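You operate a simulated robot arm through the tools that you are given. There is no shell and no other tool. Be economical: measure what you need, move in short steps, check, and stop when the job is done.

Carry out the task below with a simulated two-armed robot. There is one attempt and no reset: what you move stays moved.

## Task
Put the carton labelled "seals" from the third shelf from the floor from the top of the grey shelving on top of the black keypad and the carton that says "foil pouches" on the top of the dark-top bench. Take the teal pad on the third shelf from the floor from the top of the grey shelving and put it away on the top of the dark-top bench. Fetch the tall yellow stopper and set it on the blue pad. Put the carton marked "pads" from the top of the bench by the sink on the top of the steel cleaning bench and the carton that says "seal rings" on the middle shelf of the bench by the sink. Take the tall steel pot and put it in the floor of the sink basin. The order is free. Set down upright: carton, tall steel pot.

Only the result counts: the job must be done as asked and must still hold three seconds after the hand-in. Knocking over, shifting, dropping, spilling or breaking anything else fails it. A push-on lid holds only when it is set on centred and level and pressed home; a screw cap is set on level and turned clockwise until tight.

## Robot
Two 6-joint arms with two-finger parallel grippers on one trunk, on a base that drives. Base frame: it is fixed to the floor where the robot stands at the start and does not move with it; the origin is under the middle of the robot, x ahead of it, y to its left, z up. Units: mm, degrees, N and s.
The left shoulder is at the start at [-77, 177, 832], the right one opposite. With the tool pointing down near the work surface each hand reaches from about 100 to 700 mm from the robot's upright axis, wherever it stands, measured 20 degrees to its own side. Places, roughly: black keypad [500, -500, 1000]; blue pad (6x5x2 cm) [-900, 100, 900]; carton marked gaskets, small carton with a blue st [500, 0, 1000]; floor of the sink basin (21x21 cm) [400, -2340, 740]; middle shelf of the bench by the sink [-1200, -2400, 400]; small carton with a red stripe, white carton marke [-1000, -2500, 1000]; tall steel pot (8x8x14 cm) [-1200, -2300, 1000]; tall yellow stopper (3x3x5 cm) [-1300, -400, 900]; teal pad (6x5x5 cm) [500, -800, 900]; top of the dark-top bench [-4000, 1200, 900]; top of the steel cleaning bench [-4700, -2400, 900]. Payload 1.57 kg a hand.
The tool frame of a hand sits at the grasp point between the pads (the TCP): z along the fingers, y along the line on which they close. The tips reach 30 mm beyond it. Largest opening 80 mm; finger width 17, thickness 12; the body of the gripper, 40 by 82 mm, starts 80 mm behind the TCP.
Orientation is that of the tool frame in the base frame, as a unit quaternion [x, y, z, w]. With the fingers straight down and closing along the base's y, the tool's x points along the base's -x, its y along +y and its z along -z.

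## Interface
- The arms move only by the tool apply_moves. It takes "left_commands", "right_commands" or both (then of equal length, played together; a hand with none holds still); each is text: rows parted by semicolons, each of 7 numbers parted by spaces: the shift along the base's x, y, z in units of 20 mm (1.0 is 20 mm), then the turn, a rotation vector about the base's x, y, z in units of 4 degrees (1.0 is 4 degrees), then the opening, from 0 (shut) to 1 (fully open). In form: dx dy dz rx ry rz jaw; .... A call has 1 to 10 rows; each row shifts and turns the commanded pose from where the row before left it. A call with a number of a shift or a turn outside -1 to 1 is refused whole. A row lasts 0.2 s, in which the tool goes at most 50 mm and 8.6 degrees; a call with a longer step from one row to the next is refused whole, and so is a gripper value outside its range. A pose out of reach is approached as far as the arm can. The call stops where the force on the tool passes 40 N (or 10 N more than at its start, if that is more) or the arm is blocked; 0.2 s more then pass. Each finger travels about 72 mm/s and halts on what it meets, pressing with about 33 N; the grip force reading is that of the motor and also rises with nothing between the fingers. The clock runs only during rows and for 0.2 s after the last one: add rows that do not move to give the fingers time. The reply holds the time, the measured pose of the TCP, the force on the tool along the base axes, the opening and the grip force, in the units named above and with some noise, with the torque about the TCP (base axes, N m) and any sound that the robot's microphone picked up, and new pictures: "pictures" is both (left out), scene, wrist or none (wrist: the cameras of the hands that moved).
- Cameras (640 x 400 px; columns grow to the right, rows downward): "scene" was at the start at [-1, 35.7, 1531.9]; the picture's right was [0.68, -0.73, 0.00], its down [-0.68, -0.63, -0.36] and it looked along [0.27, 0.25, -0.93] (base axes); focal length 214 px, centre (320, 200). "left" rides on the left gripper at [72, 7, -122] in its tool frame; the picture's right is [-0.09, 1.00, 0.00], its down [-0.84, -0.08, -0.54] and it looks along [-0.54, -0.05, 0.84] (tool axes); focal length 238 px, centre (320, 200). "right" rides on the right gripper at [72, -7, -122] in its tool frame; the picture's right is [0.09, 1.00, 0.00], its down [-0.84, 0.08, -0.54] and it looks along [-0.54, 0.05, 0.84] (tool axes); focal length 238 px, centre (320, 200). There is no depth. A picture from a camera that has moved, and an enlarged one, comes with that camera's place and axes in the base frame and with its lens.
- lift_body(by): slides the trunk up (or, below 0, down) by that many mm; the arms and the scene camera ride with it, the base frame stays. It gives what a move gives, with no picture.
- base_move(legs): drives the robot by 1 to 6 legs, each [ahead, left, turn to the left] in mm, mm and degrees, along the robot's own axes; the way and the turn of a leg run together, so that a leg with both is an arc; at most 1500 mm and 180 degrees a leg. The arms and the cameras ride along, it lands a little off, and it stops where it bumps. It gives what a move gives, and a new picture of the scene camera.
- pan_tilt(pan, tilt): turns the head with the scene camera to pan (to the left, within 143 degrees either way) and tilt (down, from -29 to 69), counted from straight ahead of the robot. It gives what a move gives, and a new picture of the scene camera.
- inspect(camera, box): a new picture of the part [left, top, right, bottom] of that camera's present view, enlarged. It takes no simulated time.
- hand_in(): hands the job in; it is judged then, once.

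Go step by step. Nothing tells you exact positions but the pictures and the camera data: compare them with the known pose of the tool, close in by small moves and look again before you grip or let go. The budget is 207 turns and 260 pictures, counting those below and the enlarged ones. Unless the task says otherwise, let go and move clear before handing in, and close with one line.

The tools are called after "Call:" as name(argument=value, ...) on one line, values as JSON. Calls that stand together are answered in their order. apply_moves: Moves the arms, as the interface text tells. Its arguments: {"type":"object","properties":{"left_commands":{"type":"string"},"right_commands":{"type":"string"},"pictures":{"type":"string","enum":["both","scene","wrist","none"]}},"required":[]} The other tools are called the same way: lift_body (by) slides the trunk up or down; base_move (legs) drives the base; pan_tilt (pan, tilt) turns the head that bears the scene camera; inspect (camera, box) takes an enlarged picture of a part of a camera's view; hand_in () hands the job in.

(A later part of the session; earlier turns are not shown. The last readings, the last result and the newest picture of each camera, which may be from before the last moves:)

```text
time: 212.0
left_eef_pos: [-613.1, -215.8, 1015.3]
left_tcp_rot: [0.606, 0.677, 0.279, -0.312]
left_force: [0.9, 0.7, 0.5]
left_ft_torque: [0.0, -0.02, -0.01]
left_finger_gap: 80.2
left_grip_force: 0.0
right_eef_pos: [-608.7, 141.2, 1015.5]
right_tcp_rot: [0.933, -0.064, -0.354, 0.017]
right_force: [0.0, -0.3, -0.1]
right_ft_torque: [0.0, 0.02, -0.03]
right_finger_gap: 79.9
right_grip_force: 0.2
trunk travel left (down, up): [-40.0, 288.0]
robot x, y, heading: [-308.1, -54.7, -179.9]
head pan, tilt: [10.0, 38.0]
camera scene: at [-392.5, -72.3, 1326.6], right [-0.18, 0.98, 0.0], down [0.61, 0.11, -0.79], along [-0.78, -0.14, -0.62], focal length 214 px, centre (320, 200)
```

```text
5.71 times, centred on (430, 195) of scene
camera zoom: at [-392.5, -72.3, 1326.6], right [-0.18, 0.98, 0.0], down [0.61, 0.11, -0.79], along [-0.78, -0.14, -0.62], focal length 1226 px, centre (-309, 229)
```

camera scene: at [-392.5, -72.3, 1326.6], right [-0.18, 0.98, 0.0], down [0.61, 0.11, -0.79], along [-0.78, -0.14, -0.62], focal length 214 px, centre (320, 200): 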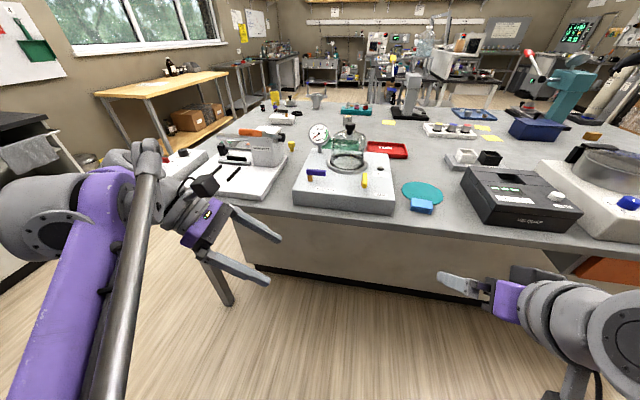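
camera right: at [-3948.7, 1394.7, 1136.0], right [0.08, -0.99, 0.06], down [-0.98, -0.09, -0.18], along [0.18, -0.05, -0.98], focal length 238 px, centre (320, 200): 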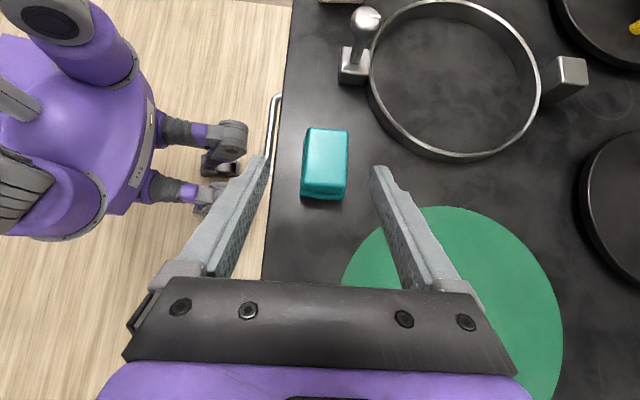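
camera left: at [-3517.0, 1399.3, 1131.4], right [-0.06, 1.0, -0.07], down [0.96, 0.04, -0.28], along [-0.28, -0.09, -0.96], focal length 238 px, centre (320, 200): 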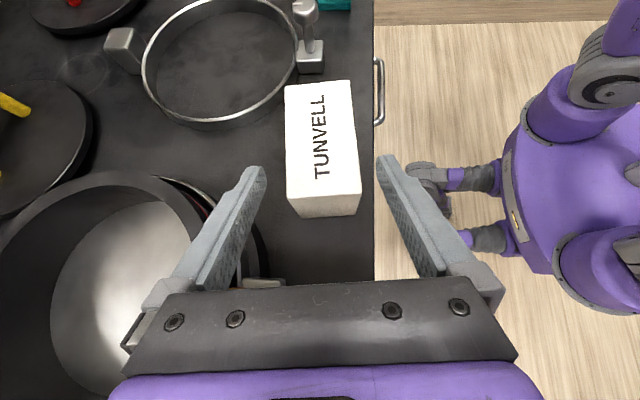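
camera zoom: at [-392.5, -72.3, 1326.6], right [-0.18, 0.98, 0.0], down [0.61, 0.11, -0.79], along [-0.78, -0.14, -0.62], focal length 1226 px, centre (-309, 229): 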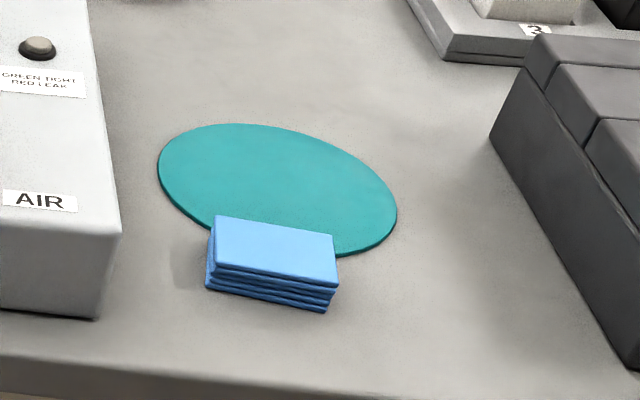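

Stopper stands at about (−1257, −357), just behind the slicer and vacuum units; I'll take it from above. I raise the trunk, turn the right hand straight down with a 45° yaw.

Call:
lift_body(by=235)

Call:
apply_moves(right_commands="0 0 0 .11 -1 0 1;0 0 0 .11 -1 0 1;0 0 0 .11 -1 0 1;0 0 0 .11 -1 0 1;0 0 0 .11 -1 0 1;0 0 0 .11 -1 0 1;0 0 0 .11 -1 0 1;0 0 0 .11 -1 0 1;0 0 0 .11 -1 0 1;0 0 0 .11 -1 0 1", pictures="none")

Call:
apply_moves(right_commands="0 0 0 0 0 1 1;0 0 0 0 0 1 1;0 0 0 0 0 1 1;0 0 0 0 0 1 1;0 0 0 0 0 1 1;0 0 0 0 0 1 1;0 0 0 0 0 1 1;0 0 0 0 0 1 1;0 0 0 0 0 1 1;0 0 0 0 0 1 1", pictures="none")

Call:
base_move(legs=[[0, 500, 0], [270, 0, 0]])

```text
time: 214.4
left_eef_pos: [-613.0, -215.8, 1250.9]
left_tcp_rot: [0.605, 0.677, 0.278, -0.313]
left_force: [0.6, 0.3, 0.3]
left_ft_torque: [0.02, 0.0, 0.04]
left_finger_gap: 80.1
left_grip_force: 0.0
right_eef_pos: [-607.3, 140.6, 1251.4]
right_tcp_rot: [0.933, -0.063, -0.354, 0.017]
right_force: [0.0, -0.1, -0.1]
right_ft_torque: [-0.03, 0.01, -0.03]
right_finger_gap: 80.0
right_grip_force: 0.1
trunk travel left (down, up): [-275.0, 53.0]
robot x, y, heading: [-307.2, -53.3, -179.7]
head pan, tilt: [10.0, 38.0]
```

```text
time: 216.6
left_eef_pos: [-612.8, -215.4, 1251.2]
left_tcp_rot: [0.606, 0.677, 0.278, -0.312]
left_force: [0.0, -0.9, 0.2]
left_ft_torque: [0.0, 0.0, -0.01]
left_finger_gap: 80.1
left_grip_force: 0.0
right_eef_pos: [-608.8, 141.0, 1250.5]
right_tcp_rot: [0.998, -0.053, -0.015, -0.04]
right_force: [0.6, -0.8, 0.2]
right_ft_torque: [0.02, 0.0, 0.01]
right_finger_gap: 80.1
right_grip_force: 0.0
trunk travel left (down, up): [-275.0, 53.0]
robot x, y, heading: [-308.0, -54.7, -179.6]
head pan, tilt: [10.0, 38.0]
```

```text
time: 218.8
left_eef_pos: [-613.1, -215.8, 1250.8]
left_tcp_rot: [0.606, 0.677, 0.279, -0.312]
left_force: [-0.3, -0.2, 0.1]
left_ft_torque: [0.0, -0.02, -0.02]
left_finger_gap: 80.0
left_grip_force: 0.0
right_eef_pos: [-609.3, 139.8, 1249.9]
right_tcp_rot: [0.955, 0.293, -0.028, -0.033]
right_force: [-0.7, 0.2, -0.1]
right_ft_torque: [-0.01, 0.02, -0.01]
right_finger_gap: 79.7
right_grip_force: 0.0
trunk travel left (down, up): [-275.0, 53.0]
robot x, y, heading: [-304.7, -52.9, -179.8]
head pan, tilt: [10.0, 38.0]
```

```text
time: 225.2
left_eef_pos: [-879.1, -720.1, 1250.7]
left_tcp_rot: [0.607, 0.676, 0.278, -0.311]
left_force: [0.0, 0.5, -0.6]
left_ft_torque: [0.01, 0.01, 0.0]
left_finger_gap: 79.9
left_grip_force: 0.1
right_eef_pos: [-874.5, -363.4, 1251.3]
right_tcp_rot: [0.956, 0.291, -0.029, -0.033]
right_force: [0.7, -0.5, -0.1]
right_ft_torque: [-0.01, -0.03, 0.02]
right_finger_gap: 80.2
right_grip_force: 0.1
trunk travel left (down, up): [-275.0, 53.0]
robot x, y, heading: [-571.8, -558.4, -179.7]
head pan, tilt: [10.0, 38.0]
camera scene: at [-616.3, -576.1, 1571.0], right [-0.18, 0.98, 0.0], down [0.61, 0.11, -0.79], along [-0.78, -0.14, -0.62], focal length 214 px, centre (320, 200)
```

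scene: 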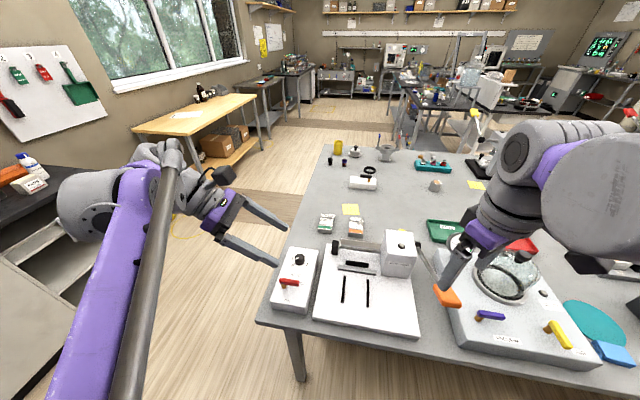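

Call:
apply_moves(right_commands="-1 0 0 0 0 0 1;-1 0 0 0 0 0 1;-1 0 0 0 0 0 1;-1 0 0 0 0 0 1;-1 0 0 0 0 0 1;-1 0 0 0 0 0 1;-1 0 0 0 0 0 1;-1 0 0 0 0 0 1;-1 0 0 0 0 0 1;-1 0 0 0 0 0 1", pictures="none")

Call:
apply_moves(right_commands="-1 0 0 0 0 0 1;-1 0 0 0 0 0 1;-1 0 0 0 0 0 1;-1 0 0 0 0 0 1;-1 0 0 0 0 0 1;-1 0 -.5 0 0 0 1;-1 0 -.5 0 0 0 1")

```text
time: 227.4
left_eef_pos: [-881.6, -719.1, 1250.7]
left_tcp_rot: [0.606, 0.678, 0.278, -0.311]
left_force: [-0.4, -0.2, 0.1]
left_ft_torque: [0.02, 0.0, 0.01]
left_finger_gap: 79.9
left_grip_force: 0.0
right_eef_pos: [-1074.0, -363.6, 1249.8]
right_tcp_rot: [0.956, 0.291, -0.028, -0.032]
right_force: [-0.9, -1.1, -0.2]
right_ft_torque: [0.01, -0.02, 0.0]
right_finger_gap: 80.0
right_grip_force: 0.0
trunk travel left (down, up): [-275.0, 53.0]
robot x, y, heading: [-574.7, -560.9, -179.7]
head pan, tilt: [10.0, 38.0]
```

```text
time: 229.1
left_eef_pos: [-879.1, -720.6, 1251.6]
left_tcp_rot: [0.607, 0.676, 0.279, -0.311]
left_force: [-1.6, 0.4, -0.6]
left_ft_torque: [-0.01, -0.01, 0.01]
left_finger_gap: 80.1
left_grip_force: 0.0
right_eef_pos: [-1135.4, -364.8, 1184.2]
right_tcp_rot: [0.956, 0.291, -0.028, -0.032]
right_force: [-0.4, 0.4, 0.4]
right_ft_torque: [-0.04, 0.01, -0.05]
right_finger_gap: 80.2
right_grip_force: 0.0
right hand out of reach, approached as far as the arm can: row 1, 2, 3, 4, 5, 6, 7
trunk travel left (down, up): [-275.0, 53.0]
robot x, y, heading: [-572.0, -561.0, -179.6]
head pan, tilt: [10.0, 38.0]
camera scene: at [-616.6, -576.1, 1571.0], right [-0.18, 0.98, 0.0], down [0.61, 0.11, -0.79], along [-0.78, -0.14, -0.62], focal length 214 px, centre (320, 200)
camera right: at [-1071.3, -323.1, 1303.6], right [0.63, -0.77, -0.08], down [-0.61, -0.56, 0.56], along [-0.48, -0.31, -0.82], focal length 238 px, centre (320, 200)
```

scene: 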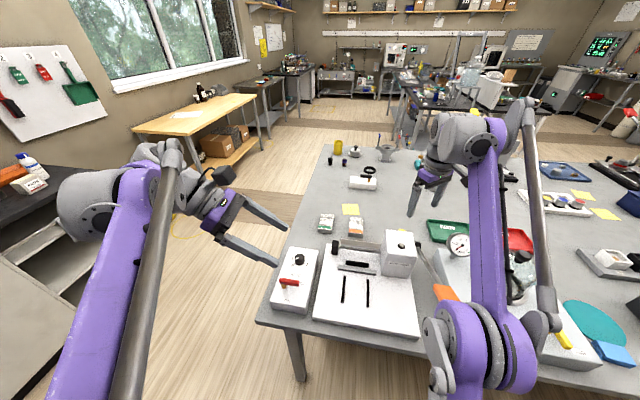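
right: 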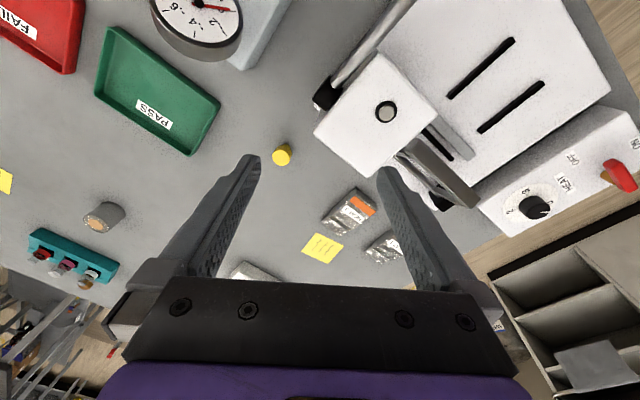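

The arm is at its reach at this height; lower down it reaches farther. I drive 70 mm closer.

Call:
base_move(legs=[[70, 0, 0]])

Call:
apply_moves(right_commands=".5 .3 -.5 0 0 .4 1;.5 0 -.5 0 0 .4 1", pictures="wrist")

```text
time: 230.1
left_eef_pos: [-948.4, -718.6, 1251.6]
left_tcp_rot: [0.607, 0.676, 0.279, -0.311]
left_force: [-0.2, -0.8, 0.2]
left_ft_torque: [0.03, -0.04, -0.02]
left_finger_gap: 79.9
left_grip_force: 0.1
right_eef_pos: [-1204.6, -364.6, 1184.7]
right_tcp_rot: [0.955, 0.293, -0.029, -0.032]
right_force: [-0.2, -0.5, 0.5]
right_ft_torque: [-0.02, -0.01, -0.03]
right_finger_gap: 80.2
right_grip_force: 0.0
trunk travel left (down, up): [-275.0, 53.0]
robot x, y, heading: [-641.6, -562.8, -180.1]
head pan, tilt: [10.0, 38.0]
camera scene: at [-685.6, -576.3, 1571.0], right [-0.18, 0.98, 0.0], down [0.61, 0.11, -0.79], along [-0.78, -0.14, -0.62], focal length 214 px, centre (320, 200)
```

scene: 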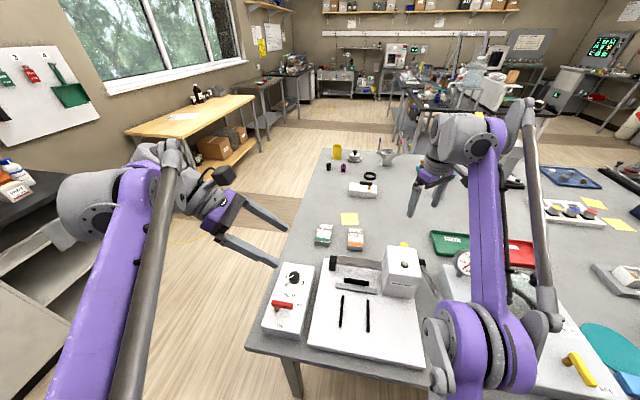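

```text
time: 230.7
left_eef_pos: [-948.2, -720.7, 1250.6]
left_tcp_rot: [0.606, 0.677, 0.278, -0.312]
left_force: [-1.0, 0.7, 0.1]
left_ft_torque: [0.01, 0.0, 0.0]
left_finger_gap: 80.1
left_grip_force: 0.1
right_eef_pos: [-1185.8, -359.4, 1164.7]
right_tcp_rot: [0.947, 0.318, -0.029, -0.032]
right_force: [-0.1, 0.3, -0.6]
right_ft_torque: [-0.01, -0.01, 0.04]
right_finger_gap: 80.0
right_grip_force: 0.1
trunk travel left (down, up): [-275.0, 53.0]
robot x, y, heading: [-641.1, -563.2, -180.0]
head pan, tilt: [10.0, 38.0]
camera right: at [-1123.0, -313.9, 1283.3], right [0.67, -0.74, -0.08], down [-0.58, -0.59, 0.56], along [-0.46, -0.33, -0.82], focal length 238 px, centre (320, 200)
```

right: 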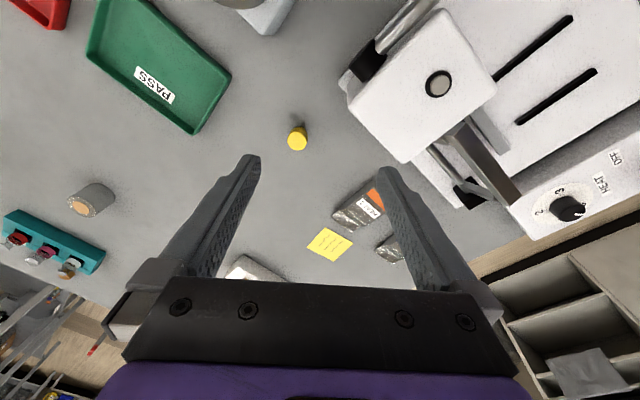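

Call:
apply_moves(right_commands="-.85 .05 -.7 0 0 0 .7;-.85 .05 -.7 0 0 0 .7;-.85 .05 -.8 0 0 0 .7;-.85 .05 -.8 0 0 0 .7;0 0 -1 0 0 0 .7;0 0 -1 0 0 0 .7;0 0 -1 0 0 0 .7;0 0 -1 0 0 0 .7")

```text
time: 232.5
left_eef_pos: [-948.7, -719.7, 1250.5]
left_tcp_rot: [0.606, 0.677, 0.278, -0.312]
left_force: [-0.2, -0.7, 0.0]
left_ft_torque: [0.01, -0.01, 0.0]
left_finger_gap: 80.0
left_grip_force: 0.1
right_eef_pos: [-1253.7, -355.8, 1024.4]
right_tcp_rot: [0.947, 0.319, -0.029, -0.031]
right_force: [-0.4, -0.2, -0.6]
right_ft_torque: [0.03, 0.01, -0.01]
right_finger_gap: 56.1
right_grip_force: 0.0
trunk travel left (down, up): [-275.0, 53.0]
robot x, y, heading: [-642.0, -560.9, -179.9]
head pan, tilt: [10.0, 38.0]
camera scene: at [-685.3, -576.2, 1571.0], right [-0.18, 0.98, 0.0], down [0.61, 0.11, -0.79], along [-0.78, -0.14, -0.62], focal length 214 px, centre (320, 200)
camera right: at [-1190.2, -310.4, 1144.1], right [0.67, -0.74, -0.08], down [-0.58, -0.59, 0.56], along [-0.46, -0.33, -0.82], focal length 238 px, centre (320, 200)
```

scene: 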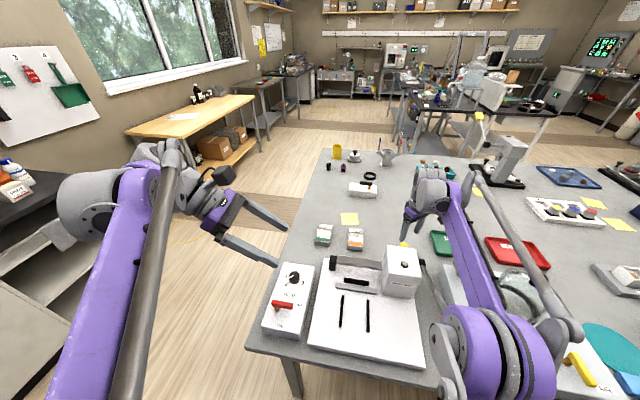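
right: 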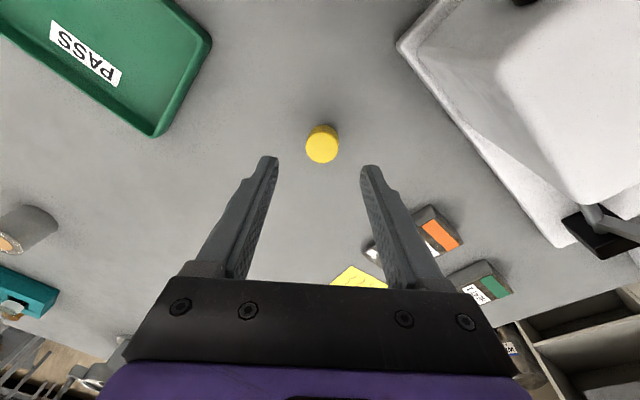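

Call:
apply_moves(right_commands="0 .25 -.9 0 0 0 .7;0 0 -.9 0 0 0 .7;0 0 -.9 0 0 0 .7;0 0 -.9 0 0 0 .7;0 0 -.6 0 0 0 .7;0 0 0 0 0 0 .7", pictures="wrist")

```text
time: 233.9
left_eef_pos: [-948.2, -720.4, 1252.2]
left_tcp_rot: [0.607, 0.676, 0.278, -0.312]
left_force: [-0.8, 0.1, -0.5]
left_ft_torque: [0.01, -0.02, 0.0]
left_finger_gap: 80.0
left_grip_force: 0.1
right_eef_pos: [-1252.8, -350.1, 940.6]
right_tcp_rot: [0.947, 0.319, -0.029, -0.032]
right_force: [-0.1, -0.4, 0.5]
right_ft_torque: [0.02, -0.01, 0.01]
right_finger_gap: 56.0
right_grip_force: 0.1
trunk travel left (down, up): [-275.0, 53.0]
robot x, y, heading: [-640.7, -561.2, -179.8]
head pan, tilt: [10.0, 38.0]
camera right: at [-1190.0, -304.4, 1059.5], right [0.67, -0.74, -0.08], down [-0.58, -0.59, 0.56], along [-0.46, -0.33, -0.82], focal length 238 px, centre (320, 200)
```

right: 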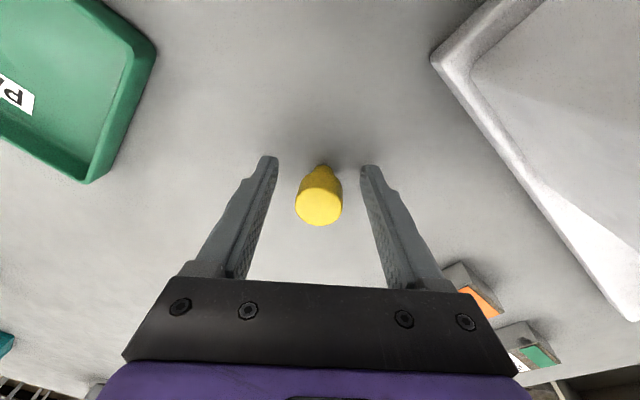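

Call:
apply_moves(right_commands="0 0 -.25 0 0 0 .7;0 0 0 0 0 0 .2;0 0 0 0 0 0 .2;0 0 0 0 0 0 .2;0 0 0 0 0 0 .2;0 0 1 0 0 0 .2;0 0 1 0 0 0 .2;0 0 1 0 0 0 .2", pictures="wrist")

```text
time: 235.7
left_eef_pos: [-947.7, -720.6, 1251.4]
left_tcp_rot: [0.606, 0.676, 0.278, -0.312]
left_force: [-0.5, 0.0, -0.9]
left_ft_torque: [0.01, 0.01, 0.04]
left_finger_gap: 80.1
left_grip_force: 0.1
right_eef_pos: [-1252.8, -349.2, 995.2]
right_tcp_rot: [0.947, 0.319, -0.029, -0.031]
right_force: [-0.3, 1.0, -0.5]
right_ft_torque: [0.05, 0.05, -0.01]
right_finger_gap: 27.7
right_grip_force: 33.5
trunk travel left (down, up): [-275.0, 53.0]
robot x, y, heading: [-640.3, -555.1, -180.0]
head pan, tilt: [10.0, 38.0]
camera right: at [-1189.8, -304.4, 1115.1], right [0.67, -0.74, -0.08], down [-0.58, -0.59, 0.56], along [-0.46, -0.33, -0.82], focal length 238 px, centre (320, 200)
```

right: 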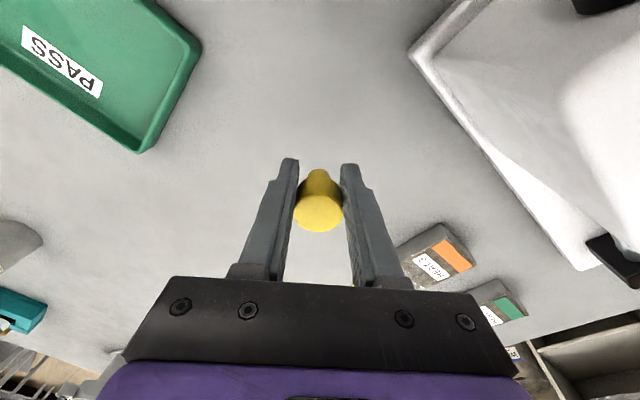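

Stopper is held. I lift it back over the slicer and retract.

Call:
apply_moves(right_commands="0 0 1 0 0 0 .2;0 0 1 0 0 0 .2;0 0 1 0 0 0 .2;0 0 1 0 0 0 .2;0 0 1 0 0 0 .2;.85 0 .8 0 0 0 .2;.85 0 .8 0 0 0 .2;.85 0 .8 0 0 0 .2;.85 0 .8 0 0 0 .2", pictures="none")

Call:
apply_moves(right_commands=".5 0 .6 0 0 0 .2;1 0 .6 0 0 0 .2;1 0 .6 0 0 0 .2;1 0 .6 0 0 0 .2;1 0 .5 0 0 0 .2;1 0 .4 0 0 0 .2;1 0 0 0 0 0 .2;1 0 0 0 0 0 .2;1 0 0 0 0 0 .2;1 0 0 0 0 0 .2", pictures="none")

Call:
base_move(legs=[[-60, 0, 0], [0, -490, 0]])

Call:
inspect(camera="right", box=[0, 0, 640, 400])

```text
time: 237.7
left_eef_pos: [-947.4, -720.2, 1251.5]
left_tcp_rot: [0.606, 0.677, 0.278, -0.312]
left_force: [0.8, 0.6, -0.8]
left_ft_torque: [0.0, 0.03, -0.02]
left_finger_gap: 79.9
left_grip_force: 0.1
right_eef_pos: [-1184.5, -349.2, 1159.8]
right_tcp_rot: [0.947, 0.319, -0.03, -0.031]
right_force: [-0.1, 0.5, -0.5]
right_ft_torque: [0.02, 0.03, 0.0]
right_finger_gap: 27.5
right_grip_force: 33.0
trunk travel left (down, up): [-275.0, 53.0]
robot x, y, heading: [-640.2, -559.6, -179.9]
head pan, tilt: [10.0, 38.0]
```

```text
time: 239.9
left_eef_pos: [-947.7, -720.6, 1251.8]
left_tcp_rot: [0.606, 0.677, 0.278, -0.312]
left_force: [0.0, -0.2, 0.3]
left_ft_torque: [-0.03, -0.02, -0.01]
left_finger_gap: 80.0
left_grip_force: 0.0
right_eef_pos: [-993.1, -349.3, 1224.8]
right_tcp_rot: [0.947, 0.319, -0.03, -0.031]
right_force: [0.1, 0.5, 0.0]
right_ft_torque: [-0.04, -0.02, -0.02]
right_finger_gap: 27.3
right_grip_force: 33.0
trunk travel left (down, up): [-275.0, 53.0]
robot x, y, heading: [-641.9, -556.5, -179.8]
head pan, tilt: [10.0, 38.0]
```

```text
time: 245.2
left_eef_pos: [-890.8, -230.4, 1251.9]
left_tcp_rot: [0.606, 0.676, 0.279, -0.312]
left_force: [-0.1, -0.7, 0.8]
left_ft_torque: [0.02, 0.0, -0.02]
left_finger_gap: 80.0
left_grip_force: 0.1
right_eef_pos: [-935.9, 140.7, 1226.8]
right_tcp_rot: [0.947, 0.318, -0.029, -0.032]
right_force: [-0.5, 0.1, -0.1]
right_ft_torque: [-0.02, 0.0, -0.01]
right_finger_gap: 26.6
right_grip_force: 32.2
trunk travel left (down, up): [-275.0, 53.0]
robot x, y, heading: [-581.8, -68.3, -179.8]
head pan, tilt: [10.0, 38.0]
camera scene: at [-626.9, -86.6, 1571.0], right [-0.18, 0.98, 0.0], down [0.61, 0.11, -0.79], along [-0.78, -0.14, -0.62], focal length 214 px, centre (320, 200)
```

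scene: 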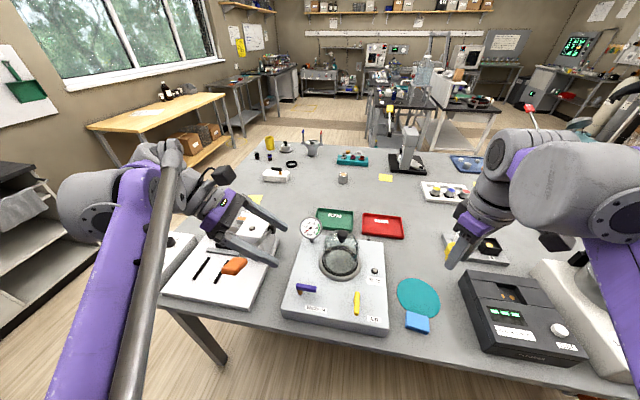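

```text
1.00 times, centred on (320, 200) of right (not enlarged: the box is as wide or as high as the picture)
camera zoom: at [-873.3, 185.3, 1344.5], right [0.67, -0.74, -0.08], down [-0.58, -0.59, 0.56], along [-0.46, -0.33, -0.82], focal length 238 px, centre (320, 200)
```

zoom: 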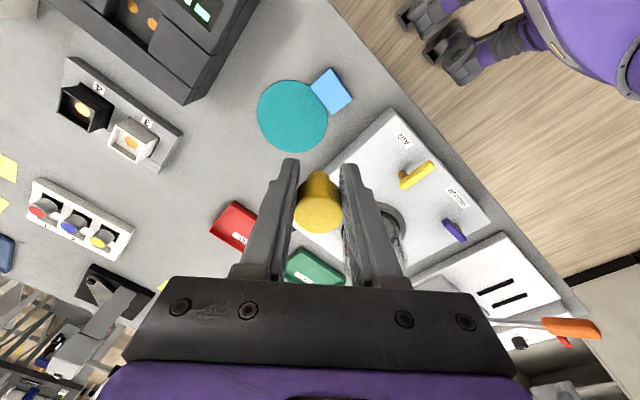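

Hand is right above the blue pad. I descend.

Call:
apply_moves(right_commands="0 0 -1 0 0 0 .2;0 0 -1 0 0 0 .2;0 0 -1 0 0 0 .2;0 0 -1 0 0 0 .2;0 0 -1 0 0 0 .2;0 0 -1 0 0 0 .2;0 0 -1 0 0 0 .2;0 0 -1 0 0 0 .2;0 0 -1 0 0 0 .2;0 0 -1 0 0 0 .2")

Call:
inspect(camera="scene", box=[380, 240, 480, 350])

```text
time: 247.4
left_eef_pos: [-890.0, -229.7, 1250.8]
left_tcp_rot: [0.607, 0.676, 0.279, -0.311]
left_force: [-0.5, 0.7, 0.2]
left_ft_torque: [0.0, 0.03, -0.01]
left_finger_gap: 80.3
left_grip_force: 0.1
right_eef_pos: [-936.7, 141.6, 1026.6]
right_tcp_rot: [0.947, 0.318, -0.03, -0.031]
right_force: [-0.7, 0.3, 0.5]
right_ft_torque: [0.0, 0.0, -0.04]
right_finger_gap: 8.0
right_grip_force: 0.0
trunk travel left (down, up): [-275.0, 53.0]
robot x, y, heading: [-577.3, -69.1, -179.8]
head pan, tilt: [10.0, 38.0]
camera scene: at [-627.1, -86.6, 1571.0], right [-0.18, 0.98, 0.0], down [0.61, 0.11, -0.79], along [-0.78, -0.14, -0.62], focal length 214 px, centre (320, 200)
camera right: at [-873.8, 185.5, 1145.3], right [0.67, -0.74, -0.08], down [-0.58, -0.59, 0.56], along [-0.46, -0.33, -0.82], focal length 238 px, centre (320, 200)
```

scene: 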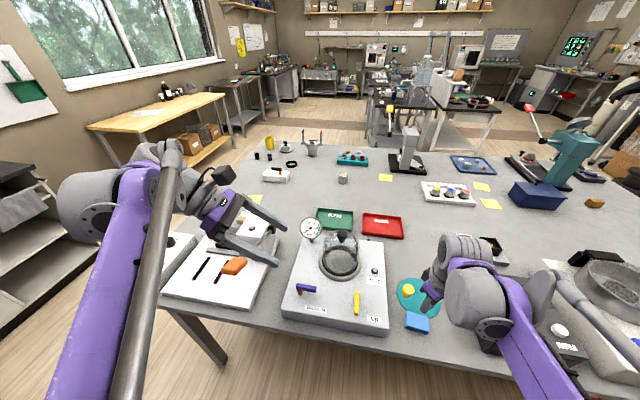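
right: 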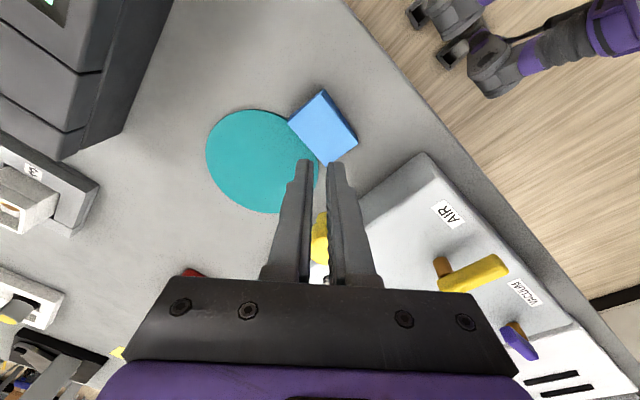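

```text
3.64 times, centred on (430, 295) of scene
camera zoom: at [-627.1, -86.6, 1571.0], right [-0.18, 0.98, 0.0], down [0.61, 0.11, -0.79], along [-0.78, -0.14, -0.62], focal length 780 px, centre (-80, -146)
```

zoom: 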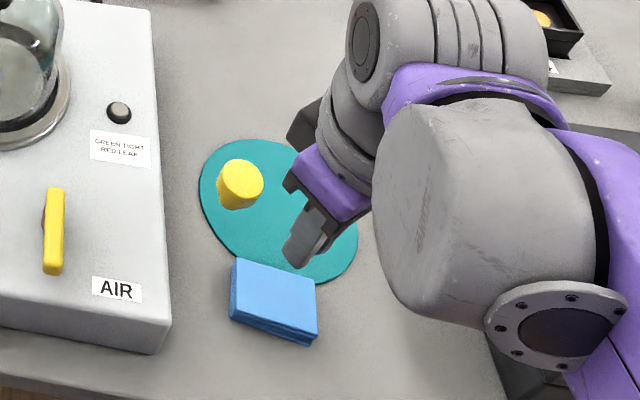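

The stopper slipped out of the grip and landed on the teal disc beside the blue pad. I raise the hand and look at it closely.

Call:
apply_moves(right_commands=".5 .5 1 0 0 0 .5;.5 .5 1 0 0 0 .7;0 0 1 0 0 0 .7;0 0 0 0 0 0 .7", pictures="none")

Call:
inspect(camera="scene", box=[385, 260, 445, 340])

Call:
inspect(camera="right", box=[200, 60, 420, 280])

```text
time: 248.4
left_eef_pos: [-889.6, -229.8, 1250.1]
left_tcp_rot: [0.607, 0.676, 0.279, -0.311]
left_force: [-0.4, 0.6, 0.0]
left_ft_torque: [-0.01, 0.01, -0.03]
left_finger_gap: 79.9
left_grip_force: 0.0
right_eef_pos: [-917.1, 159.6, 1086.0]
right_tcp_rot: [0.947, 0.317, -0.03, -0.032]
right_force: [0.2, 0.1, -0.5]
right_ft_torque: [-0.01, 0.0, -0.01]
right_finger_gap: 56.0
right_grip_force: 0.0
trunk travel left (down, up): [-275.0, 53.0]
robot x, y, heading: [-581.4, -67.7, -180.0]
head pan, tilt: [10.0, 38.0]
```

```text
5.00 times, centred on (415, 300) of scene
camera zoom: at [-626.8, -86.6, 1571.0], right [-0.18, 0.98, 0.0], down [0.61, 0.11, -0.79], along [-0.78, -0.14, -0.62], focal length 1072 px, centre (-155, -300)
```

zoom: 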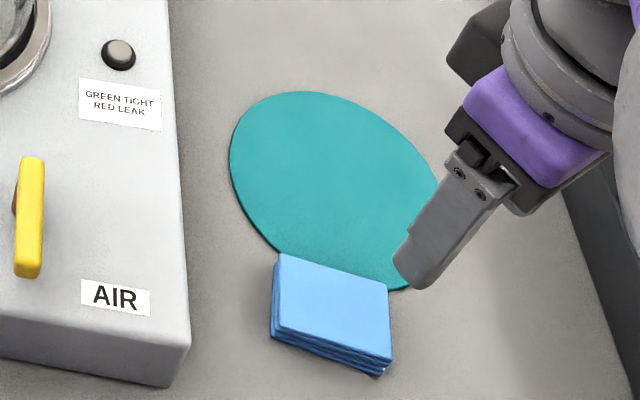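

```text
1.82 times, centred on (310, 170) of right
camera zoom: at [-853.4, 205.3, 1204.5], right [0.67, -0.74, -0.08], down [-0.58, -0.59, 0.56], along [-0.46, -0.33, -0.82], focal length 433 px, centre (338, 254)
```

zoom: 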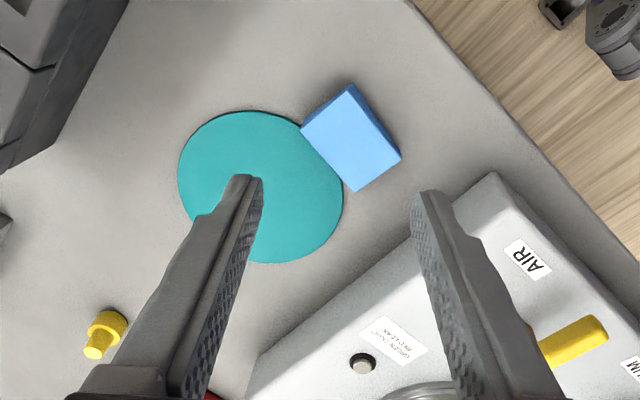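

It bounced and lies farther back on the bench. I raise the hand to locate it.

Call:
apply_moves(right_commands=".5 .5 1 0 0 0 .7;.5 .5 1 0 0 0 .7;0 0 1 0 0 0 .7;0 0 1 0 0 0 .7;0 0 1 0 0 0 .7;0 0 1 0 0 0 .7;0 0 0 0 0 0 .7;0 0 0 0 0 0 .7")

```text
time: 250.2
left_eef_pos: [-890.0, -230.7, 1251.4]
left_tcp_rot: [0.607, 0.676, 0.279, -0.312]
left_force: [-0.8, -0.1, 0.4]
left_ft_torque: [0.02, 0.02, -0.01]
left_finger_gap: 79.8
left_grip_force: 0.0
right_eef_pos: [-896.1, 180.1, 1207.2]
right_tcp_rot: [0.947, 0.318, -0.031, -0.032]
right_force: [0.0, 1.0, -0.2]
right_ft_torque: [0.0, -0.01, -0.03]
right_finger_gap: 55.8
right_grip_force: 0.0
trunk travel left (down, up): [-275.0, 53.0]
robot x, y, heading: [-585.6, -66.5, -180.0]
head pan, tilt: [10.0, 38.0]
camera scene: at [-626.9, -86.7, 1571.0], right [-0.18, 0.98, 0.0], down [0.61, 0.11, -0.79], along [-0.78, -0.14, -0.62], focal length 214 px, centre (320, 200)
camera right: at [-833.7, 225.0, 1324.8], right [0.67, -0.74, -0.08], down [-0.58, -0.59, 0.56], along [-0.46, -0.33, -0.82], focal length 238 px, centre (320, 200)
```

scene: 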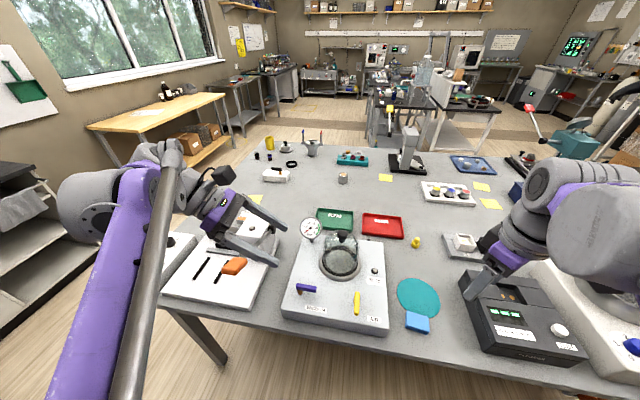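
right: 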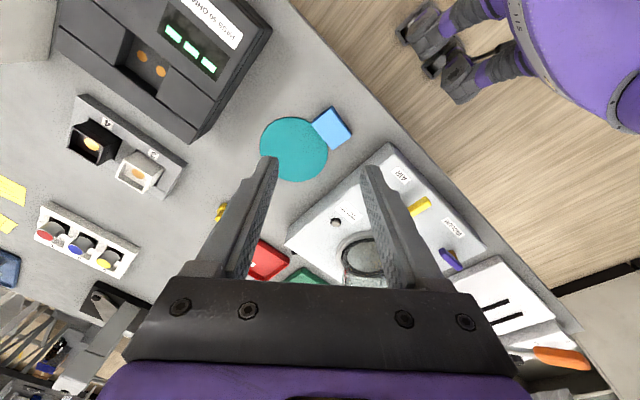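

Call:
inspect(camera="scene", box=[396, 226, 436, 251])

Call:
inspect(camera="right", box=[195, 190, 245, 230])

```text
16.00 times, centred on (416, 238) of scene
camera zoom: at [-626.9, -86.7, 1571.0], right [-0.18, 0.98, 0.0], down [0.61, 0.11, -0.79], along [-0.78, -0.14, -0.62], focal length 3432 px, centre (-1216, -416)
```

zoom: 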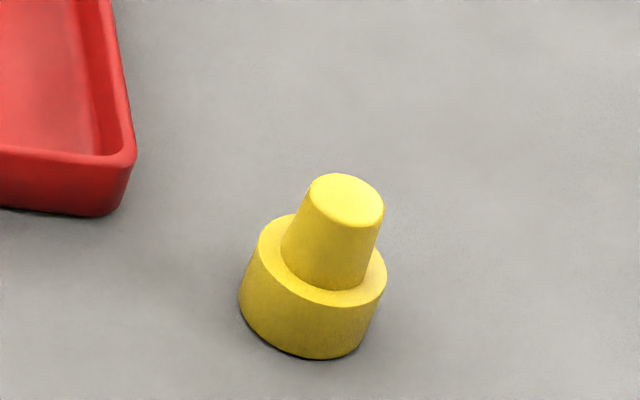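

```text
10.00 times, centred on (220, 210) of right
camera zoom: at [-833.7, 225.0, 1324.8], right [0.67, -0.74, -0.08], down [-0.58, -0.59, 0.56], along [-0.46, -0.33, -0.82], focal length 2384 px, centre (1320, 100)
```

zoom: 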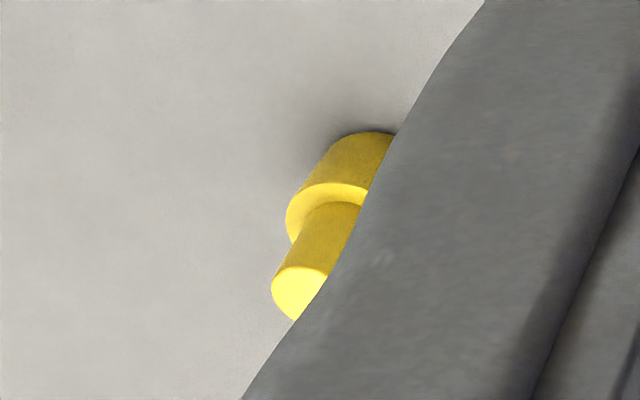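

It landed upside-down but standing on its wide head at about (−1260, 193), which is fine for setting it on the pad. I level the hand, drive closer and go for it, centring better this time.

Call:
base_move(legs=[[70, 0, 0]])

Call:
apply_moves(right_commands="-1 0 -.5 -.06 -.11 0 .6;-1 .1 -.5 -.06 -.11 0 .6;-1 .1 -.5 -.06 -.11 0 .6;-1 .1 -.5 -.06 -.11 0 .6;-1 .1 -.5 -.06 -.11 0 .6;-1 .1 -.5 -.06 -.11 0 .6;-1 .1 -.5 -.06 -.11 0 .6;-1 0 -.5 -.06 -.11 0 .6;-1 0 -.5 -.06 -.11 0 .6;-1 0 -.5 -.06 -.11 0 .6")

```text
time: 251.3
left_eef_pos: [-959.5, -229.2, 1251.0]
left_tcp_rot: [0.607, 0.676, 0.279, -0.311]
left_force: [0.6, -0.6, 0.1]
left_ft_torque: [-0.02, -0.03, -0.03]
left_finger_gap: 79.9
left_grip_force: 0.1
right_eef_pos: [-964.7, 179.3, 1205.0]
right_tcp_rot: [0.947, 0.318, -0.03, -0.032]
right_force: [-0.7, -0.8, 0.3]
right_ft_torque: [-0.01, -0.04, 0.01]
right_finger_gap: 56.1
right_grip_force: 0.3
trunk travel left (down, up): [-275.0, 53.0]
robot x, y, heading: [-650.4, -76.1, -179.9]
head pan, tilt: [10.0, 38.0]
camera scene: at [-696.7, -86.8, 1571.0], right [-0.18, 0.98, 0.0], down [0.61, 0.11, -0.79], along [-0.78, -0.14, -0.62], focal length 214 px, centre (320, 200)
```

scene: 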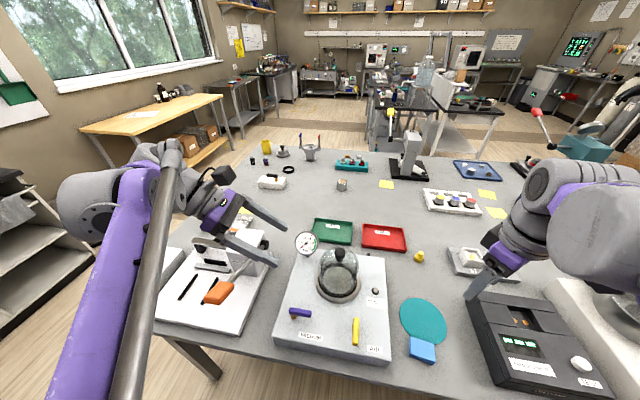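

```text
time: 253.5
left_eef_pos: [-961.0, -230.2, 1251.8]
left_tcp_rot: [0.606, 0.677, 0.278, -0.311]
left_force: [0.6, 0.9, 0.5]
left_ft_torque: [0.04, 0.05, -0.02]
left_finger_gap: 80.1
left_grip_force: 0.1
right_eef_pos: [-1167.7, 192.3, 1105.5]
right_tcp_rot: [0.948, 0.318, 0.0, 0.001]
right_force: [-0.5, -0.1, -0.3]
right_ft_torque: [0.0, -0.02, 0.01]
right_finger_gap: 48.1
right_grip_force: 0.0
trunk travel left (down, up): [-275.0, 53.0]
robot x, y, heading: [-652.9, -64.8, -179.7]
head pan, tilt: [10.0, 38.0]
camera scene: at [-697.6, -86.6, 1571.0], right [-0.18, 0.98, 0.0], down [0.61, 0.11, -0.79], along [-0.78, -0.14, -0.62], focal length 214 px, centre (320, 200)
camera right: at [-1114.3, 242.0, 1227.4], right [0.67, -0.74, 0.0], down [-0.62, -0.57, 0.54], along [-0.4, -0.37, -0.84], focal length 238 px, centre (320, 200)
```

scene: 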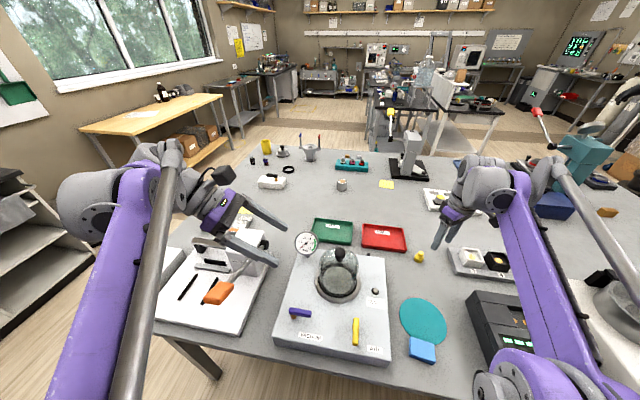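
right: 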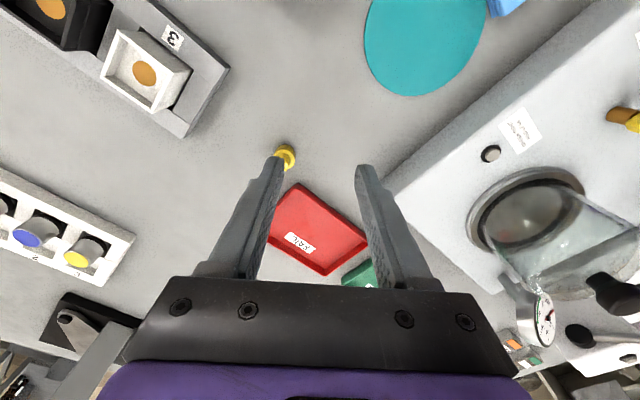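

Call:
apply_moves(right_commands="-1 0 -.9 0 0 0 .6;-1 0 -.9 0 0 0 .6;-1 0 -.9 0 0 0 .6;-.9 0 -.9 0 0 0 .6;0 0 0 0 0 0 .6", pictures="wrist")

```text
time: 254.7
left_eef_pos: [-959.2, -230.8, 1250.6]
left_tcp_rot: [0.606, 0.676, 0.278, -0.313]
left_force: [0.0, -0.1, -0.8]
left_ft_torque: [0.0, 0.03, 0.02]
left_finger_gap: 80.0
left_grip_force: 0.0
right_eef_pos: [-1243.8, 192.0, 1034.2]
right_tcp_rot: [0.948, 0.319, 0.0, 0.0]
right_force: [0.8, -0.5, -0.7]
right_ft_torque: [0.02, 0.04, -0.02]
right_finger_gap: 48.0
right_grip_force: 0.2
trunk travel left (down, up): [-275.0, 53.0]
robot x, y, heading: [-649.3, -73.1, -179.8]
head pan, tilt: [10.0, 38.0]
camera right: at [-1190.8, 242.6, 1155.5], right [0.67, -0.74, 0.0], down [-0.62, -0.57, 0.54], along [-0.4, -0.37, -0.84], focal length 238 px, centre (320, 200)
```

right: 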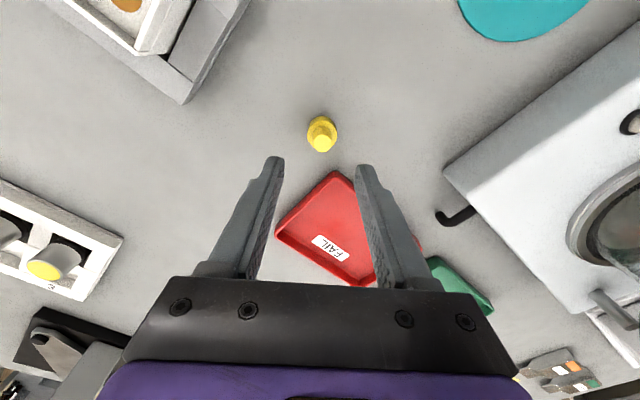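

Centred precisely now. I descend vertically with tips around the wide head.

Call:
apply_moves(right_commands="0 0 -1 0 0 0 .6;0 0 -1 0 0 0 .6;0 0 -1 0 0 0 .6;0 0 -1 0 0 0 .6;0 0 -.8 0 0 0 .6;0 0 -.3 0 0 0 .6;0 0 0 0 0 0 .6", pictures="wrist")

```text
time: 256.3
left_eef_pos: [-959.5, -230.0, 1251.5]
left_tcp_rot: [0.607, 0.677, 0.278, -0.311]
left_force: [0.4, 0.3, 0.1]
left_ft_torque: [0.04, 0.04, 0.0]
left_finger_gap: 80.1
left_grip_force: 0.0
right_eef_pos: [-1243.8, 192.2, 930.7]
right_tcp_rot: [0.948, 0.318, -0.001, 0.001]
right_force: [0.4, 0.0, -0.3]
right_ft_torque: [0.0, -0.01, 0.03]
right_finger_gap: 48.3
right_grip_force: 0.0
trunk travel left (down, up): [-275.0, 53.0]
robot x, y, heading: [-651.4, -72.1, -180.0]
head pan, tilt: [10.0, 38.0]
camera right: at [-1190.6, 242.0, 1052.9], right [0.67, -0.74, 0.0], down [-0.62, -0.57, 0.54], along [-0.4, -0.37, -0.84], focal length 238 px, centre (320, 200)
```

right: 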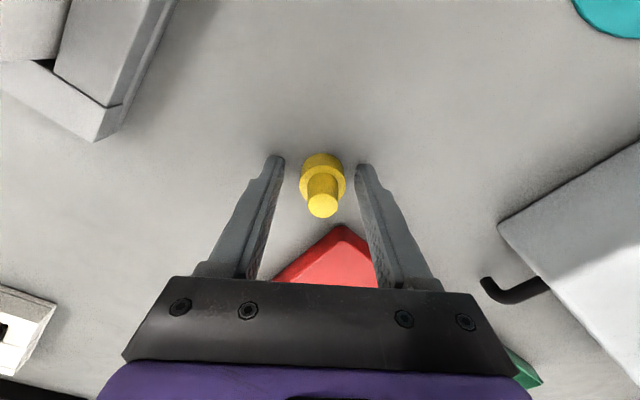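

Call:
apply_moves(right_commands="0 0 0 0 0 0 .25;0 0 0 0 0 0 .25;0 0 0 0 0 0 .25;0 0 .5 0 0 0 .25;0 0 1 0 0 0 .25;0 0 0 0 0 0 .25;0 0 0 0 0 0 .25", pictures="wrist")

```text
time: 257.9
left_eef_pos: [-960.1, -229.1, 1251.3]
left_tcp_rot: [0.606, 0.677, 0.279, -0.312]
left_force: [0.7, 0.3, -0.2]
left_ft_torque: [-0.01, 0.04, -0.03]
left_finger_gap: 79.9
left_grip_force: 0.1
right_eef_pos: [-1244.6, 192.4, 960.7]
right_tcp_rot: [0.948, 0.318, 0.0, 0.0]
right_force: [0.1, -0.6, -1.0]
right_ft_torque: [0.02, 0.04, 0.07]
right_finger_gap: 27.7
right_grip_force: 32.0
trunk travel left (down, up): [-275.0, 53.0]
robot x, y, heading: [-649.0, -64.7, -179.9]
head pan, tilt: [10.0, 38.0]
camera right: at [-1190.6, 242.3, 1083.0], right [0.67, -0.74, 0.0], down [-0.62, -0.57, 0.54], along [-0.4, -0.37, -0.84], focal length 238 px, centre (320, 200)
```

right: 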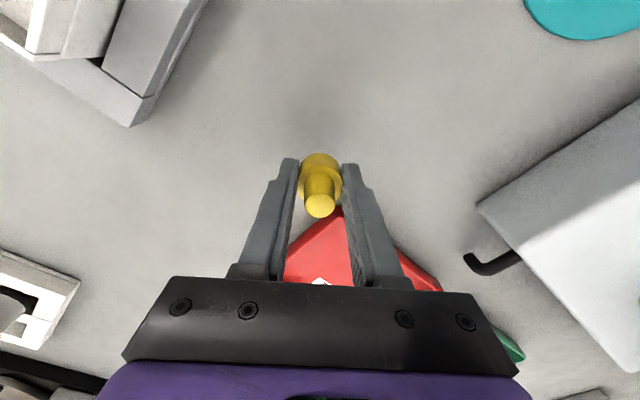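

Call:
apply_moves(right_commands=".3 0 .8 0 0 0 .25;.6 -.1 .8 0 0 0 .25;.9 -.15 .2 0 0 0 .25;.9 -.15 0 0 0 0 .25;.9 -.15 0 0 0 0 .25;.9 -.15 0 0 0 0 .25;.9 -.15 0 0 0 0 .25;.9 -.15 0 0 0 0 .25;.9 -.15 0 0 0 0 .25;.9 -.15 0 0 0 0 .25", pictures="none")

Call:
apply_moves(right_commands=".9 -.15 0 0 0 0 .25;.9 -.15 0 0 0 0 .25;.9 -.15 0 0 0 0 .25;.9 -.15 0 0 0 0 .25;.9 -.15 0 0 0 0 .25;.9 -.15 0 0 0 0 .25;.8 -.15 0 0 0 0 .25;0 0 0 0 0 0 .25")

Call:
inspect(camera="scene", box=[380, 270, 480, 380])

```text
time: 260.1
left_eef_pos: [-958.9, -229.8, 1251.3]
left_tcp_rot: [0.607, 0.676, 0.278, -0.312]
left_force: [0.0, -0.5, 0.4]
left_ft_torque: [-0.02, 0.0, 0.03]
left_finger_gap: 80.3
left_grip_force: 0.2
right_eef_pos: [-1080.5, 166.1, 998.4]
right_tcp_rot: [0.948, 0.318, 0.0, 0.0]
right_force: [0.7, 0.4, -0.8]
right_ft_torque: [-0.01, 0.03, -0.01]
right_finger_gap: 27.9
right_grip_force: 33.3
trunk travel left (down, up): [-275.0, 53.0]
robot x, y, heading: [-651.5, -72.1, -179.9]
head pan, tilt: [10.0, 38.0]
```

```text
time: 261.9
left_eef_pos: [-959.7, -230.9, 1251.3]
left_tcp_rot: [0.606, 0.676, 0.279, -0.312]
left_force: [0.1, -0.6, 0.4]
left_ft_torque: [0.0, 0.04, -0.02]
left_finger_gap: 80.0
left_grip_force: 0.1
right_eef_pos: [-958.2, 143.9, 998.4]
right_tcp_rot: [0.948, 0.319, 0.001, 0.001]
right_force: [0.0, 0.7, 0.2]
right_ft_torque: [0.05, -0.01, 0.0]
right_finger_gap: 27.6
right_grip_force: 33.2
trunk travel left (down, up): [-275.0, 53.0]
robot x, y, heading: [-651.8, -70.5, -179.8]
head pan, tilt: [10.0, 38.0]
camera scene: at [-697.0, -86.7, 1571.0], right [-0.18, 0.98, 0.0], down [0.61, 0.11, -0.79], along [-0.78, -0.14, -0.62], focal length 214 px, centre (320, 200)
camera right: at [-904.9, 194.3, 1119.5], right [0.67, -0.74, 0.0], down [-0.62, -0.57, 0.54], along [-0.4, -0.37, -0.84], focal length 238 px, centre (320, 200)
```

scene: 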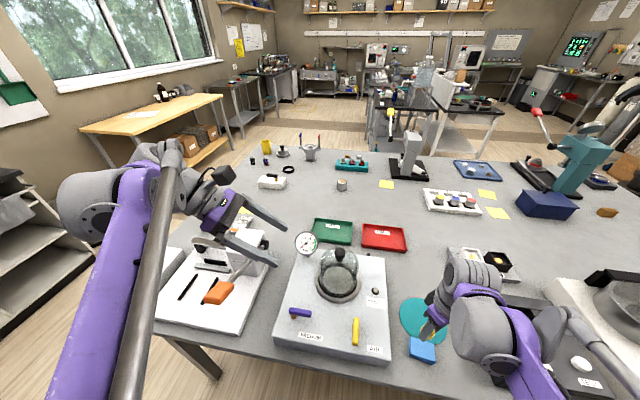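
right: 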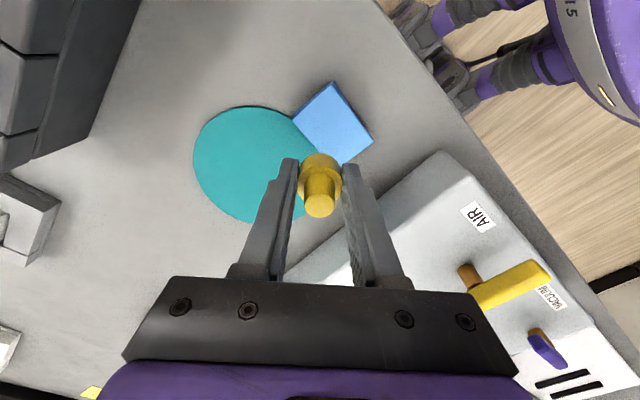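

```text
3.64 times, centred on (430, 325) of scene
camera zoom: at [-697.0, -86.7, 1571.0], right [-0.18, 0.98, 0.0], down [0.61, 0.11, -0.79], along [-0.78, -0.14, -0.62], focal length 780 px, centre (-80, -254)
```

zoom: 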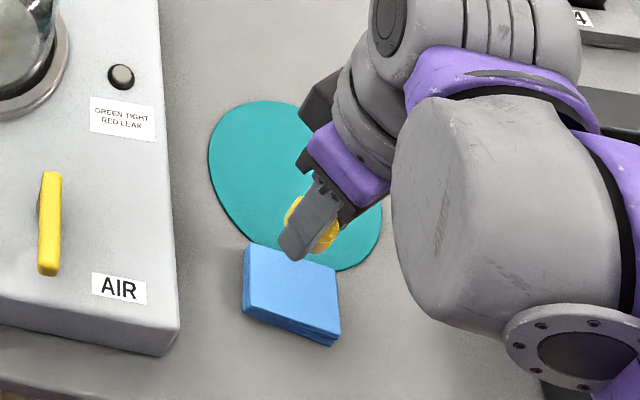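

Pad centre is about (−939, 146). I move over it and lower.

Call:
apply_moves(right_commands=".95 .1 0 0 0 0 .25;0 0 -.8 0 0 0 .25;0 0 -.7 0 0 0 .25;0 0 -.3 0 0 0 .25;0 0 0 0 0 0 .25", pictures="wrist")

Call:
inspect(camera="scene", box=[400, 310, 450, 370])

```text
time: 263.1
left_eef_pos: [-959.2, -229.9, 1250.7]
left_tcp_rot: [0.606, 0.676, 0.278, -0.312]
left_force: [0.0, -0.1, 0.5]
left_ft_torque: [0.02, -0.01, 0.01]
left_finger_gap: 80.0
left_grip_force: 0.2
right_eef_pos: [-939.9, 147.2, 961.8]
right_tcp_rot: [0.948, 0.318, 0.0, 0.001]
right_force: [0.3, -0.2, 0.1]
right_ft_torque: [0.0, 0.03, 0.04]
right_finger_gap: 27.6
right_grip_force: 32.9
trunk travel left (down, up): [-275.0, 53.0]
robot x, y, heading: [-649.7, -66.4, -179.9]
head pan, tilt: [10.0, 38.0]
camera right: at [-886.0, 196.8, 1083.0], right [0.67, -0.74, 0.0], down [-0.62, -0.57, 0.54], along [-0.4, -0.37, -0.84], focal length 238 px, centre (320, 200)
```

right: 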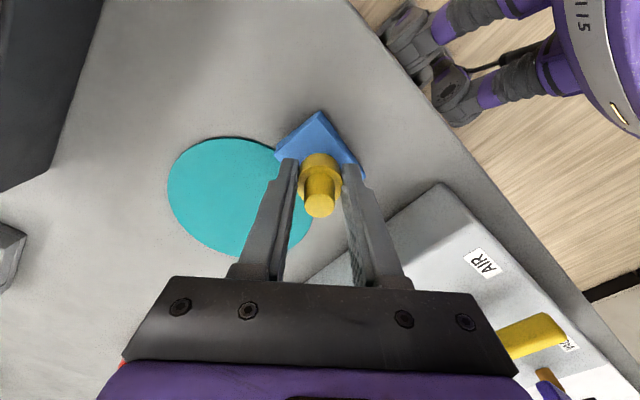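

```text
6.67 times, centred on (425, 340) of scene
camera zoom: at [-696.6, -86.8, 1571.0], right [-0.18, 0.98, 0.0], down [0.61, 0.11, -0.79], along [-0.78, -0.14, -0.62], focal length 1430 px, centre (-380, -733)
```

zoom: 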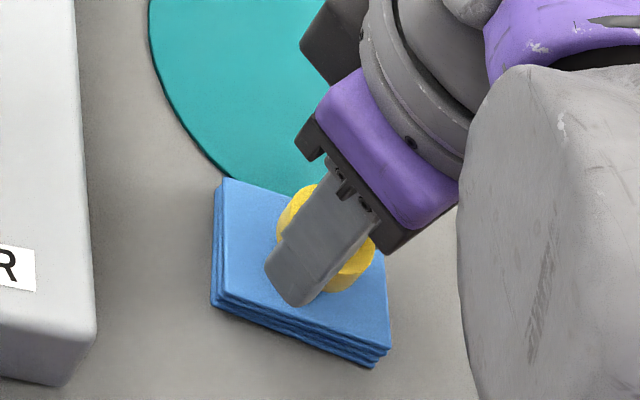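

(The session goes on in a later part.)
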